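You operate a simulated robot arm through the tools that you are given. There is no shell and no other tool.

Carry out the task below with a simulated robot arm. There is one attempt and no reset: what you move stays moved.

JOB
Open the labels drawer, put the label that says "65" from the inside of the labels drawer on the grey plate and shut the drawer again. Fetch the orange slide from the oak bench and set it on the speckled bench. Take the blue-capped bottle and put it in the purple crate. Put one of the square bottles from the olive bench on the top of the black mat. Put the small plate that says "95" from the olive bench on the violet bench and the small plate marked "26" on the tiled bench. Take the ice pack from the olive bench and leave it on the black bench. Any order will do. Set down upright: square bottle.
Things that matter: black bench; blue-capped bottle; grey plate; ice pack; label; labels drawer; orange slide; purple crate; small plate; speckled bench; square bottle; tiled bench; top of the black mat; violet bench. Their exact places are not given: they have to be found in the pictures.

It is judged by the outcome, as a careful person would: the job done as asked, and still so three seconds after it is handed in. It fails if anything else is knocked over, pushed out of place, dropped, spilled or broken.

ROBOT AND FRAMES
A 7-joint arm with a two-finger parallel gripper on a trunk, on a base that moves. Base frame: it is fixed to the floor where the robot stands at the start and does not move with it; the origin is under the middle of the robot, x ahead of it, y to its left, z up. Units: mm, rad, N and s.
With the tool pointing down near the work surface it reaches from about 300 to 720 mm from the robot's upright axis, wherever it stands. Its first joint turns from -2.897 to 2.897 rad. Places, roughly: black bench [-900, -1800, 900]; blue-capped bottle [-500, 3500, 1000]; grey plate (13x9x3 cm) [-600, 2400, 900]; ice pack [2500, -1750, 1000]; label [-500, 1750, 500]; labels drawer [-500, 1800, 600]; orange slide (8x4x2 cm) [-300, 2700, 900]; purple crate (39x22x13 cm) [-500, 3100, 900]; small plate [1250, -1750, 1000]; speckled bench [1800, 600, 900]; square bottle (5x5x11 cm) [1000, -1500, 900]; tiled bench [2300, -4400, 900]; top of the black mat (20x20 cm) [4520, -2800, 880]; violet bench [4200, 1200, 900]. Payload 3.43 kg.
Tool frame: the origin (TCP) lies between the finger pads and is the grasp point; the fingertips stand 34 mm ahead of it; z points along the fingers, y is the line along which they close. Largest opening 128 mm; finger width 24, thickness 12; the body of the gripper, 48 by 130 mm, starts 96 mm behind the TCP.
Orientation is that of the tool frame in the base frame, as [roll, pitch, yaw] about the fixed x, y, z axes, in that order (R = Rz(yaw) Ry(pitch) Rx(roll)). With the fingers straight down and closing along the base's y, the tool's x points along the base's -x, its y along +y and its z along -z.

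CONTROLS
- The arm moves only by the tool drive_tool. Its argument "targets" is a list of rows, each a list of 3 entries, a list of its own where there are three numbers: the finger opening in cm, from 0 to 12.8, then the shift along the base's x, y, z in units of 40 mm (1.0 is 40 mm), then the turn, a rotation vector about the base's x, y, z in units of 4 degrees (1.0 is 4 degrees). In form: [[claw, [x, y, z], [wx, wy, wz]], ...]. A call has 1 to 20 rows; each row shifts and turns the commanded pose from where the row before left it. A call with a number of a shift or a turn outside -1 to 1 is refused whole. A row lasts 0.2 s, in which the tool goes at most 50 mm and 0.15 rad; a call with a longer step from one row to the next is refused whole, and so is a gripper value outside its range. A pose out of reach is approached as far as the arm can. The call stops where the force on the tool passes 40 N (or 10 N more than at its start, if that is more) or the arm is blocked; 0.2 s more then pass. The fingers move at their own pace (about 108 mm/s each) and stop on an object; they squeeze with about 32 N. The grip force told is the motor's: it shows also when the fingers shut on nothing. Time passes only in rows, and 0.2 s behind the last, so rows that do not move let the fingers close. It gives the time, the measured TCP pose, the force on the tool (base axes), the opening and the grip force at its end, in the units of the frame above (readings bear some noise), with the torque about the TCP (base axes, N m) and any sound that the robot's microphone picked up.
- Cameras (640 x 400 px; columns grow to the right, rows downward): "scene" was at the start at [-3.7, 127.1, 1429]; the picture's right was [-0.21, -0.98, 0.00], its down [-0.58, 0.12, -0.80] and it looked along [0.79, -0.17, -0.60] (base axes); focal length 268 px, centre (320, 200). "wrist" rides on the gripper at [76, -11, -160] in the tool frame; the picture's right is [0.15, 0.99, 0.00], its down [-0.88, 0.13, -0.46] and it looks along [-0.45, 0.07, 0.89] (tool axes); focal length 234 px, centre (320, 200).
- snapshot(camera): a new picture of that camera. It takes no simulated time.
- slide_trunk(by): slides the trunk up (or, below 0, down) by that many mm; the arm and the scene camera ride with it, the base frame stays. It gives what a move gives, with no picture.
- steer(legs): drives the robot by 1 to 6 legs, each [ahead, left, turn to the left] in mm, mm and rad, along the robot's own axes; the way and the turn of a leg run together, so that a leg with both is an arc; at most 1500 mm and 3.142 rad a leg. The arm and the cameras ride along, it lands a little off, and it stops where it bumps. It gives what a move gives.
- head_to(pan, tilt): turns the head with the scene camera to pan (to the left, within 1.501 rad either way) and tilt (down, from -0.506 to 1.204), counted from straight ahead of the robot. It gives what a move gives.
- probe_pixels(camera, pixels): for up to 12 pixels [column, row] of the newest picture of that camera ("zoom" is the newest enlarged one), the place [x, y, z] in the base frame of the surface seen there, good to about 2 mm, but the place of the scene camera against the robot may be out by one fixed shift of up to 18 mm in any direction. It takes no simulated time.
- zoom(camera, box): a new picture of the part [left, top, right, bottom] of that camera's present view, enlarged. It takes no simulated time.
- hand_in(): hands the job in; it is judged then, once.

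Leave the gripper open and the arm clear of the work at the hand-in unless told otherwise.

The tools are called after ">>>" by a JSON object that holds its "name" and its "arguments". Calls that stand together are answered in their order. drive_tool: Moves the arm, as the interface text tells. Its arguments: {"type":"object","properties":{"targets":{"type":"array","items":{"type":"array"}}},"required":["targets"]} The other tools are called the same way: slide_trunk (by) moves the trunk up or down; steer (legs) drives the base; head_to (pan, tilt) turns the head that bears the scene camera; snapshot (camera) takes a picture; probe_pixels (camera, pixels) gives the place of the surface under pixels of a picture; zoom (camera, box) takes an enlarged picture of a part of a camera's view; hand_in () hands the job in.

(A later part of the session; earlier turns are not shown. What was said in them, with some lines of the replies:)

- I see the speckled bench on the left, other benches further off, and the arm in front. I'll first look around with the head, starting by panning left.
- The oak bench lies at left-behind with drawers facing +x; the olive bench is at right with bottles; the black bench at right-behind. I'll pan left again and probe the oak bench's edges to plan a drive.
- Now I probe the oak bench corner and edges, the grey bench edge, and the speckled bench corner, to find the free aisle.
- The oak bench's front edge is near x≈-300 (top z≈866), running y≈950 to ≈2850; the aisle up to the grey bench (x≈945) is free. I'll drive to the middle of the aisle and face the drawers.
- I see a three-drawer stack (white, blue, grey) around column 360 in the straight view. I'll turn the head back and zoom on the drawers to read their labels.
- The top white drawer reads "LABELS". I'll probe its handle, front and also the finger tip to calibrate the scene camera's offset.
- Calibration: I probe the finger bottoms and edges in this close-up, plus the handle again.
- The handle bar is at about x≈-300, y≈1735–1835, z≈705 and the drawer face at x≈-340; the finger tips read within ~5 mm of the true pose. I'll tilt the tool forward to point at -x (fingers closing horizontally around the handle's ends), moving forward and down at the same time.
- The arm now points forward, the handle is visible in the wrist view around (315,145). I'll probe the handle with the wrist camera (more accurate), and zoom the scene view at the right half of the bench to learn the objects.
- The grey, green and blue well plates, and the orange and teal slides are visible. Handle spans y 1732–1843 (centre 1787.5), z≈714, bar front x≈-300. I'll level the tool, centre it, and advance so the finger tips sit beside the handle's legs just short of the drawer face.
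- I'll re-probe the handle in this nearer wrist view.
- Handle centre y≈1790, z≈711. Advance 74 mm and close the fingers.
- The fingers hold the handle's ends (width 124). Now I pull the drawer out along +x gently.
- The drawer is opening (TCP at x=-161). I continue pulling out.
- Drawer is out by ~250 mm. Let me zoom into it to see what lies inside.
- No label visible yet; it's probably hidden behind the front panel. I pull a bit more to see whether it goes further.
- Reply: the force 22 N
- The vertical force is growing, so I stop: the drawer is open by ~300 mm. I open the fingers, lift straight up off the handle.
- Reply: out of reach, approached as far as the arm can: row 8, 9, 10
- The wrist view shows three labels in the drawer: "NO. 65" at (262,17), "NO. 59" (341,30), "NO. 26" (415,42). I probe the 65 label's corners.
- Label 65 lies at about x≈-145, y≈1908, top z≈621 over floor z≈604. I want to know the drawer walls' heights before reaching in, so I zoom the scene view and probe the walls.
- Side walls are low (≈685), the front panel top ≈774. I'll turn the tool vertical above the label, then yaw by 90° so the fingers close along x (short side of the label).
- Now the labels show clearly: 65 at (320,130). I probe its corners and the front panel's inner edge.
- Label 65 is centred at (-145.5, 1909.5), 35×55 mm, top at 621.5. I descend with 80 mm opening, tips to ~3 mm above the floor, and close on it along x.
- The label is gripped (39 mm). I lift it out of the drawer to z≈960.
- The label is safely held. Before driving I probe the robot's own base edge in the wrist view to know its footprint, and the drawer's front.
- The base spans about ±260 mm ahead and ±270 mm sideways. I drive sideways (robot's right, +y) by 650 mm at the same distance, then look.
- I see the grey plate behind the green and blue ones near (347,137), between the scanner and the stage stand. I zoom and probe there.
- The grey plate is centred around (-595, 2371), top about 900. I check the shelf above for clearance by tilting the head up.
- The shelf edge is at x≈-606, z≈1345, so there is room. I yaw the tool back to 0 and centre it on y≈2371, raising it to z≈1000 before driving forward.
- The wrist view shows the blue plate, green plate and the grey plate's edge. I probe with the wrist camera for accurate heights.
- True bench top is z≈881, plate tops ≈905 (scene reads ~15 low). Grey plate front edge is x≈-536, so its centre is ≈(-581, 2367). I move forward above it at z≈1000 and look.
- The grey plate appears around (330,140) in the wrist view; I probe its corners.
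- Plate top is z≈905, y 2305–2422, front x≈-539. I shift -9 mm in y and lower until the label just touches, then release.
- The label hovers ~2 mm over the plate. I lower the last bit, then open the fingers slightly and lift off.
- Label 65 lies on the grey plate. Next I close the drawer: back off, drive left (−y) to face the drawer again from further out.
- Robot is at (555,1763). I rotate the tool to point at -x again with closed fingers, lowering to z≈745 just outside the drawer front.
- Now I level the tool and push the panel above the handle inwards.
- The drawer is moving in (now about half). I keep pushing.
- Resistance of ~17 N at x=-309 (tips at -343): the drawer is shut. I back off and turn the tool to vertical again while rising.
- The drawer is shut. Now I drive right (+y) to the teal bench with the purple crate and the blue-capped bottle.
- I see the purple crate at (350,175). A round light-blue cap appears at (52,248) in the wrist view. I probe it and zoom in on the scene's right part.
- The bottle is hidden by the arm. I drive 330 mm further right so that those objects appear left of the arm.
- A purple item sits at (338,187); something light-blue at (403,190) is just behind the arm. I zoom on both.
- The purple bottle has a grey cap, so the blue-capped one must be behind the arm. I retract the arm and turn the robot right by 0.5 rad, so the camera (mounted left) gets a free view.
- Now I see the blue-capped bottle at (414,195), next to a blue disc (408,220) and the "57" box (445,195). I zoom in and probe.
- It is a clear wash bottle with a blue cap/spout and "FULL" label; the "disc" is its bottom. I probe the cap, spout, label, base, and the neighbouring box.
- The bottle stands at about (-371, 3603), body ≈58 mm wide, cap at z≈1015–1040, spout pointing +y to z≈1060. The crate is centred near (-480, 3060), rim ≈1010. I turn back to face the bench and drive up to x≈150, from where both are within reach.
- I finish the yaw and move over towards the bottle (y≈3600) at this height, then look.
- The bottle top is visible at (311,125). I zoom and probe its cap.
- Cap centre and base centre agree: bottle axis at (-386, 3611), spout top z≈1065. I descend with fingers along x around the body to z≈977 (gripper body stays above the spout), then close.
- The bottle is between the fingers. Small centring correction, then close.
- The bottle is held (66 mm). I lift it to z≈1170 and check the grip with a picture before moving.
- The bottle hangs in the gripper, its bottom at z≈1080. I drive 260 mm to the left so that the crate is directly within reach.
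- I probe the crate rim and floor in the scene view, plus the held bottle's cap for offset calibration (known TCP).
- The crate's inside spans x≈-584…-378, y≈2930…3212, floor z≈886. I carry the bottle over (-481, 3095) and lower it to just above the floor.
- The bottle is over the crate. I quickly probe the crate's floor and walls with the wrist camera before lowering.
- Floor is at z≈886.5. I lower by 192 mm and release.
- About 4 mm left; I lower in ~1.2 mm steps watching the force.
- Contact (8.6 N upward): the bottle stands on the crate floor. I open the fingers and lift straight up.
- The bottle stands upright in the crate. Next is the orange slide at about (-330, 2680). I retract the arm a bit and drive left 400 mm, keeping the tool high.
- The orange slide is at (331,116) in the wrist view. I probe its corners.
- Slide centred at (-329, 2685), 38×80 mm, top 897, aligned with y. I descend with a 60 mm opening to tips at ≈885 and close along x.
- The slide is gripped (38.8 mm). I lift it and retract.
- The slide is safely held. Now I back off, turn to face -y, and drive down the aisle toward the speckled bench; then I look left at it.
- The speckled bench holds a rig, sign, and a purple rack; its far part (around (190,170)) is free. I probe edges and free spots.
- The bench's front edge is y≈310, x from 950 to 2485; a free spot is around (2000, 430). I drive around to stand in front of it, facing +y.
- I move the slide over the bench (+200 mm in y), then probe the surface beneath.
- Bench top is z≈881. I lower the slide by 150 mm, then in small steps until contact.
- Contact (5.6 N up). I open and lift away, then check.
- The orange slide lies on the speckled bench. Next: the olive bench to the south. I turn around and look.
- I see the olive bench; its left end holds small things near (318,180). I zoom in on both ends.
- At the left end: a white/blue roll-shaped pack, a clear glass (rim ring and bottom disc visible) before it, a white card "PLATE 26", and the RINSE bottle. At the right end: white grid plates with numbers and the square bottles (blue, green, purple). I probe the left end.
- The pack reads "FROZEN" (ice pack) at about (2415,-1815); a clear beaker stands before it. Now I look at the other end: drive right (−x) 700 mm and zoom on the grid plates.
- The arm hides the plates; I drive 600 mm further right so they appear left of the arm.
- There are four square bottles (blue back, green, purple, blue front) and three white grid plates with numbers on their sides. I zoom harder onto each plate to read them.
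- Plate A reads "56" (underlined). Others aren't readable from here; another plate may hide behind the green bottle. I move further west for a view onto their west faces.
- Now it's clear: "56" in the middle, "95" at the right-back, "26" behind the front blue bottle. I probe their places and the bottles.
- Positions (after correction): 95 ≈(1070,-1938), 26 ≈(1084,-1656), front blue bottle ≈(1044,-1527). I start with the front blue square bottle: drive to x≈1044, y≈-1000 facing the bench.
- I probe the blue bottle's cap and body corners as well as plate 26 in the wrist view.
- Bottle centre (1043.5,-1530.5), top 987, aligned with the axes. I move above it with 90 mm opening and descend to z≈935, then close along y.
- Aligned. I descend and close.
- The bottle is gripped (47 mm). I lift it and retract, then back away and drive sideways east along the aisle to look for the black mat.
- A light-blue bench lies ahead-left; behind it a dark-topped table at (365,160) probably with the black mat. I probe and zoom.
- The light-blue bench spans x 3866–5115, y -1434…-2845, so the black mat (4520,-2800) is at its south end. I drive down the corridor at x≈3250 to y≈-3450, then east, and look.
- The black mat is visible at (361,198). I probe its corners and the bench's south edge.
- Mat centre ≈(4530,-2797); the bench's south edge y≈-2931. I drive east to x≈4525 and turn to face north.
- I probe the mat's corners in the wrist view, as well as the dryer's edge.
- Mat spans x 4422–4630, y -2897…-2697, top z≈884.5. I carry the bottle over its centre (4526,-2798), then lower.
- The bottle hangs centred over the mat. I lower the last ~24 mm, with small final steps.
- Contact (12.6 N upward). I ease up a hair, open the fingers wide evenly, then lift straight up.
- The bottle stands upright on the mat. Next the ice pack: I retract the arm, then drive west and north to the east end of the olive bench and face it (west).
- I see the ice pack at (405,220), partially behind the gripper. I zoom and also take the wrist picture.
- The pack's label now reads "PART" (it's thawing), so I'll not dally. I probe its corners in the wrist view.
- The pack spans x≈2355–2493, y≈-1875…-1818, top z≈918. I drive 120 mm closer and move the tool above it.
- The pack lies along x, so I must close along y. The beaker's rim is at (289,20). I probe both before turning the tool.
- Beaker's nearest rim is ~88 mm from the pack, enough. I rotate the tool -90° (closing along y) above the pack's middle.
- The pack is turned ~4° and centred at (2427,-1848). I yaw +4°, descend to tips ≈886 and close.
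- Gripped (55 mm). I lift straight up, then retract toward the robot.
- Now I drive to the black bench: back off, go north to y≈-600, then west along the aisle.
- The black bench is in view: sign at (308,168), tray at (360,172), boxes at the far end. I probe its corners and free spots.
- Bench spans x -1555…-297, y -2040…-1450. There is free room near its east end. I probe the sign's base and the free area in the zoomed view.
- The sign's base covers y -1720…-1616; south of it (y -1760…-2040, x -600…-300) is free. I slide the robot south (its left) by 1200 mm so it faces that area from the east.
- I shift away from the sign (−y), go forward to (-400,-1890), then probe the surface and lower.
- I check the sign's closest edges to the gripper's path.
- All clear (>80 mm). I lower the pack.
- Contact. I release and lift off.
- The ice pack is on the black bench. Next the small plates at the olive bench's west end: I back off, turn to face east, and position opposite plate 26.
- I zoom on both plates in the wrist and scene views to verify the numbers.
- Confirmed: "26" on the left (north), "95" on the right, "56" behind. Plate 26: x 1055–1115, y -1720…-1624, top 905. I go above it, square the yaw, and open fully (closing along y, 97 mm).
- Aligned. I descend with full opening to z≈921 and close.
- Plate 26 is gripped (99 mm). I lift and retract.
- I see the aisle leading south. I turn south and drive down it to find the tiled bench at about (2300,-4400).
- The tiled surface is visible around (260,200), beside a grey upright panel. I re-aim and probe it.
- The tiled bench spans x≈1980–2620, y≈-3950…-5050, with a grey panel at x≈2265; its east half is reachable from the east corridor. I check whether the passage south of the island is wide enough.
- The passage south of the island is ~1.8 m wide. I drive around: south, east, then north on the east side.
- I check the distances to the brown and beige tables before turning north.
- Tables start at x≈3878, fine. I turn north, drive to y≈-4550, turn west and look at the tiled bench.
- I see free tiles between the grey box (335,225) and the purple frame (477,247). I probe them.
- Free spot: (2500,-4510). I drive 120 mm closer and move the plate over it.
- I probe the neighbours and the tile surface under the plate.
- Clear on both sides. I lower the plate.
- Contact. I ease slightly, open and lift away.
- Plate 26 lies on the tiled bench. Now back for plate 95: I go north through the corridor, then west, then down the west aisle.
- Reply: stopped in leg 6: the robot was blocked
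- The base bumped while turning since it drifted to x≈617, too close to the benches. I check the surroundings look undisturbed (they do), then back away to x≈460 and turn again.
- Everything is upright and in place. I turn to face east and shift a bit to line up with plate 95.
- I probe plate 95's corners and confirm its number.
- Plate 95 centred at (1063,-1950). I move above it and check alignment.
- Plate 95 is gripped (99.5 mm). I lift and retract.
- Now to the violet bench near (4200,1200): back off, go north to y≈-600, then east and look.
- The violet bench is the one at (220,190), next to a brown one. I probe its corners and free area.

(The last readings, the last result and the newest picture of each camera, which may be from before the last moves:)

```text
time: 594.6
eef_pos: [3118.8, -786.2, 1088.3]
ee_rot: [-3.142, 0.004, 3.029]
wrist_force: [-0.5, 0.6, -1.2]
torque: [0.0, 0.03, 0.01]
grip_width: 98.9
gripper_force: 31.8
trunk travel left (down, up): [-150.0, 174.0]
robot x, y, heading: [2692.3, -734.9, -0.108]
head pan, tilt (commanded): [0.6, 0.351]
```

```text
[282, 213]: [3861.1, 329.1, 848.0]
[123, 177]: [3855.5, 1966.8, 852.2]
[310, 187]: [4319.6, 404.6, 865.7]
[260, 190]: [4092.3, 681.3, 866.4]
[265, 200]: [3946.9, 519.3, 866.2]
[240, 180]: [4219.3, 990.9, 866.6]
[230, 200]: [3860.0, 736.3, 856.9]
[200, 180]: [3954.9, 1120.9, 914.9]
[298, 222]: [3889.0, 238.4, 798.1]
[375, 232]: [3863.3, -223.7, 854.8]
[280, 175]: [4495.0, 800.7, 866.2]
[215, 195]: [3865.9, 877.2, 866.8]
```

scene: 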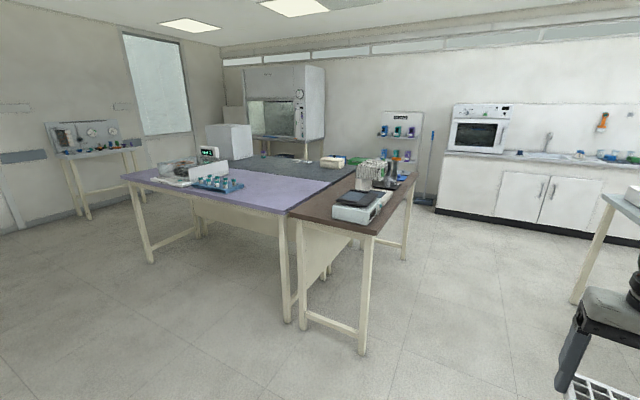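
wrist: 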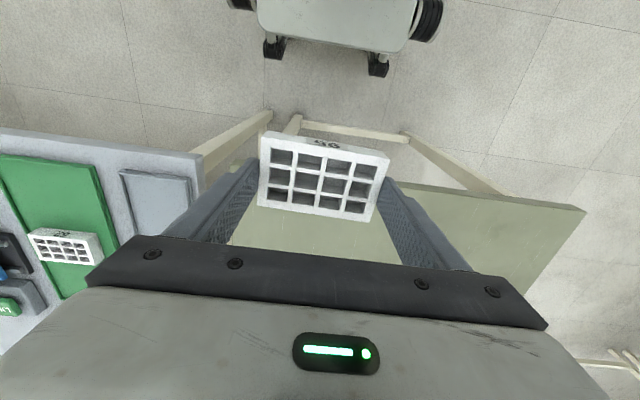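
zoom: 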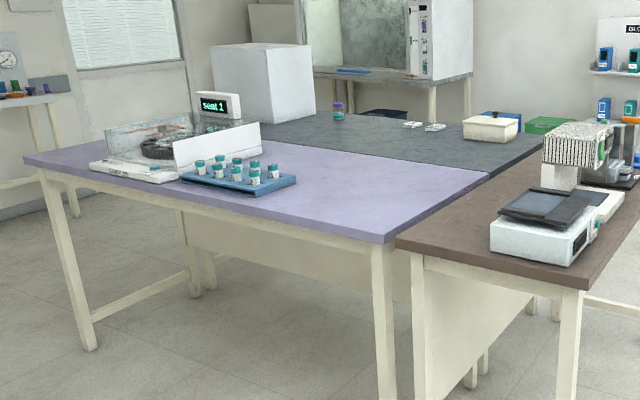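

Violet bench: west edge x≈3858, y 330–1970; free area around (4000,600). I drive there: east to x≈3380, north to y≈600, then face east.

>>> {"name": "steer", "arguments": {"legs": [[0, 0, 0.108], [690, 0, 0], [0, 0, 1.571], [1330, 0, 0], [0, 0, -1.571]]}}

>>> {"name": "head_to", "arguments": {"pan": 0.0, "tilt": 0.6}}

>>> {"name": "snapshot", "arguments": {"camera": "scene"}}

>>> {"name": "snapshot", "arguments": {"camera": "wrist"}}

```text
time: 613.4
eef_pos: [3822.4, 604.2, 1089.9]
ee_rot: [3.141, 0.004, 3.093]
wrist_force: [-0.2, -0.6, -0.5]
torque: [0.03, -0.02, 0.02]
grip_width: 99.0
gripper_force: 32.3
trunk travel left (down, up): [-150.0, 174.0]
robot x, y, heading: [3396.9, 630.1, -0.041]
head pan, tilt (commanded): [0.6, 0.351]
```

```text
time: 614.4
eef_pos: [3824.0, 604.4, 1088.8]
ee_rot: [-3.141, 0.002, 3.091]
wrist_force: [-0.3, 0.5, -0.2]
torque: [-0.04, -0.05, 0.02]
grip_width: 98.9
gripper_force: 31.8
trunk travel left (down, up): [-150.0, 174.0]
robot x, y, heading: [3391.7, 627.1, -0.041]
head pan, tilt (commanded): [0.0, 0.6]
```

```text
taken
```

scene: 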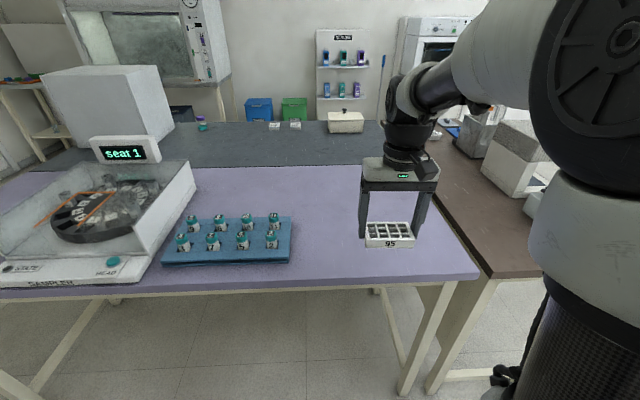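

```text
taken
```

wrist: 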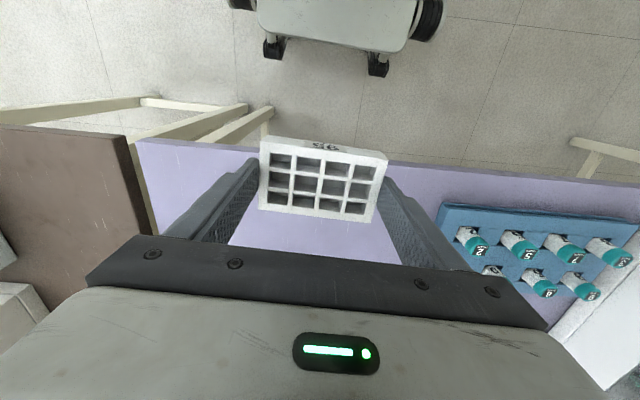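

I move the plate ahead over the violet bench to about (4000,580) and probe.

>>> {"name": "drive_tool", "arguments": {"targets": [[8, [0.8, -0.2, 0], [0, 0, 0.7]], [8, [0.9, -0.2, 0], [0, 0, 0]], [8, [0.9, -0.2, 0], [0, 0, 0]], [8, [0.9, 0, 0], [0, 0, 0]], [8, [0.9, 0, 0], [0, 0, 0]], [8, [0, 0, 0], [0, 0, 0]]]}}

>>> {"name": "snapshot", "arguments": {"camera": "wrist"}}

>>> {"name": "probe_pixels", "arguments": {"camera": "wrist", "pixels": [[320, 100], [240, 110], [400, 120], [440, 140], [235, 150], [330, 60], [455, 200]]}}

```text
time: 615.8
eef_pos: [3998.0, 579.6, 1086.7]
ee_rot: [-3.141, 0.004, -3.141]
wrist_force: [0.3, 0.2, -0.1]
torque: [0.06, 0.0, -0.01]
grip_width: 98.9
gripper_force: 32.0
trunk travel left (down, up): [-150.0, 174.0]
robot x, y, heading: [3391.7, 629.4, -0.043]
head pan, tilt (commanded): [0.0, 0.6]
```

```text
taken
```

wrist: 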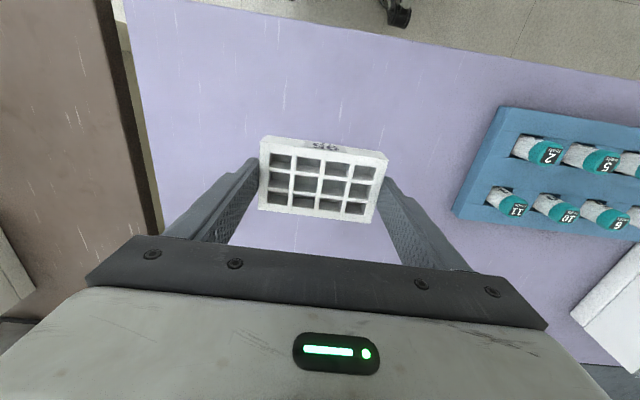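

```text
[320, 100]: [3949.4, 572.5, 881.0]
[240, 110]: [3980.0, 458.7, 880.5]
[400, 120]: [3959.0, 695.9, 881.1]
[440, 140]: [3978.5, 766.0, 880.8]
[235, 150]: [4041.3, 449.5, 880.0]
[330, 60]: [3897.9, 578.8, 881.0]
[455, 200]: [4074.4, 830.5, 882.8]
```

Clear all around (rack is >150 mm away). I lower the plate.

>>> {"name": "drive_tool", "arguments": {"targets": [[8, [0, 0, -0.9], [0, 0, 0]], [8, [0, 0, -0.9], [0, 0, 0]], [8, [0, 0, -0.9], [0, 0, 0]], [8, [0, 0, -0.9], [0, 0, 0]], [8, [0, 0, -0.4], [0, 0, 0]], [8, [0, 0, -0.05], [0, 0, 0]], [8, [0, 0, -0.04], [0, 0, 0]], [8, [0, 0, 0], [0, 0, 0]]]}}

```text
time: 617.6
eef_pos: [3997.8, 580.6, 926.5]
ee_rot: [3.141, 0.002, 3.141]
wrist_force: [1.1, -0.5, -0.4]
torque: [-0.01, -0.06, 0.02]
grip_width: 98.8
gripper_force: 31.5
trunk travel left (down, up): [-150.0, 174.0]
robot x, y, heading: [3393.0, 630.0, -0.042]
head pan, tilt (commanded): [0.0, 0.6]
```

>>> {"name": "drive_tool", "arguments": {"targets": [[8, [0, 0, -0.05], [0, 0, 0]], [8, [0, 0, -0.04], [0, 0, 0]], [8, [0, 0, -0.03], [0, 0, 0]], [8, [0, 0, -0.03], [0, 0, 0]], [8, [0, 0, 0], [0, 0, 0]]]}}

```text
time: 618.8
eef_pos: [3999.8, 581.5, 919.3]
ee_rot: [-3.138, 0.008, -3.141]
wrist_force: [1.1, -1.0, 6.8]
torque: [0.19, 0.06, 0.03]
grip_width: 99.1
gripper_force: 31.8
trunk travel left (down, up): [-150.0, 174.0]
robot x, y, heading: [3391.3, 629.4, -0.044]
head pan, tilt (commanded): [0.0, 0.6]
```

Contact. I open and lift away, then retract.

>>> {"name": "drive_tool", "arguments": {"targets": [[8, [0, 0, 0.02], [0, 0, 0]], [11, [0, 0, 0], [0, 0, 0]], [12.5, [0, 0, 0], [0, 0, 0]], [12.5, [0, 0, 0], [0, 0, 0]], [12.5, [0, 0, 0.4], [0, 0, 0]], [12.5, [0, 0, 0.8], [0, 0, 0]], [12.5, [0, 0, 0.9], [0, 0, 0]], [12.5, [0, 0, 0.9], [0, 0, 0]], [12.5, [0, 0, 0.9], [0, 0, 0]], [12.5, [-0.9, 0, 0.3], [0, 0, 0]], [12.5, [-0.9, 0, 0], [0, 0, 0]], [12.5, [-0.9, 0, 0], [0, 0, 0]], [12.5, [-0.9, 0, 0], [0, 0, 0]], [12.5, [-0.9, 0, 0], [0, 0, 0]]]}}

>>> {"name": "snapshot", "arguments": {"camera": "wrist"}}

>>> {"name": "snapshot", "arguments": {"camera": "scene"}}

```text
time: 621.8
eef_pos: [3817.3, 579.2, 1088.8]
ee_rot: [3.141, 0.004, -3.141]
wrist_force: [0.7, 0.6, 0.0]
torque: [-0.02, 0.04, 0.0]
grip_width: 125.0
gripper_force: 0.0
trunk travel left (down, up): [-150.0, 174.0]
robot x, y, heading: [3392.5, 627.8, -0.045]
head pan, tilt (commanded): [0.0, 0.6]
```

```text
taken
```

wrist: 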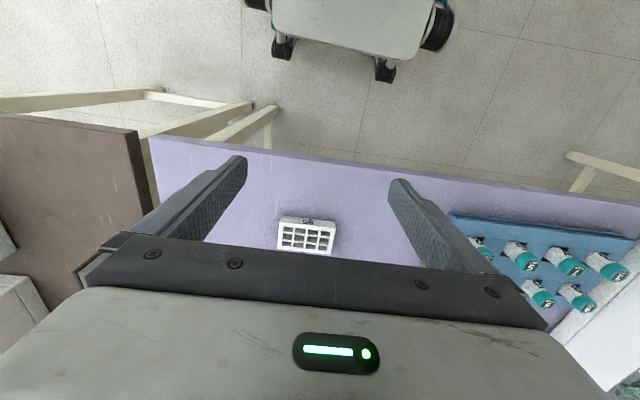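

```text
taken
```

scene: 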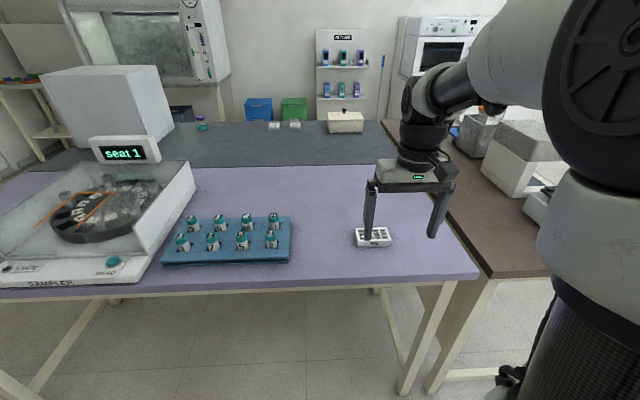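

Plate 95 lies on the violet bench; all parts of the job are done. I back the robot off so that the open gripper is well clear, and take a last look.

>>> {"name": "steer", "arguments": {"legs": [[-250, 0, 0]]}}

>>> {"name": "zoom", "arguments": {"camera": "scene", "box": [150, 150, 480, 300]}}

```text
time: 623.6
eef_pos: [3566.8, 590.7, 1088.4]
ee_rot: [3.141, 0.003, -3.139]
wrist_force: [0.1, 0.7, -0.8]
torque: [0.03, -0.01, -0.03]
grip_width: 125.3
gripper_force: 0.0
trunk travel left (down, up): [-150.0, 174.0]
robot x, y, heading: [3140.4, 636.7, -0.042]
head pan, tilt (commanded): [0.0, 0.6]
```

```text
1.94 times, centred on (315, 225) of scene
```

zoom: 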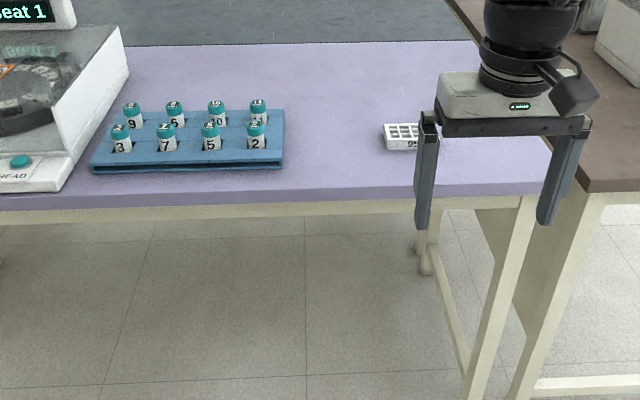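

Everything is placed: label 65 on the grey plate with the drawer shut, orange slide on the speckled bench, blue-capped bottle in the crate, square bottle upright on the black mat, ice pack on the black bench, plates 26 and 95 on the tiled and violet benches. The gripper is open and clear, so I hand in.

>>> {"name": "hand_in", "arguments": {}}

```text
The job is handed in.
```

I've handed the job in with every item placed. I checked each item as I set it down, but did not go back for a final look at the earlier ones.

| Item | Where it is now |
|---|---|
| Label "65" | On the grey plate |
| Labels drawer | Shut; I pushed it until it stopped and it looked flush afterwards |
| Orange slide | On the free part of the speckled bench |
| Blue-capped bottle | Standing in the purple crate |
| Square bottle (one of the blue ones) | Upright on the black mat |
| Small plate "95" | On the violet bench |
| Small plate "26" | On the tiled bench |
| Ice pack | On the black bench |

- **Bump:** On the way back for plate 95, the robot drifted too close to the benches and its base was blocked while turning. I saw nothing fallen or out of place on the olive bench afterwards.
- **Ice pack:** It was thawing while I worked. Its label read "FROZEN" when I first saw it and "PART" when I picked it up.

The gripper is open and the arm is clear of the benches.
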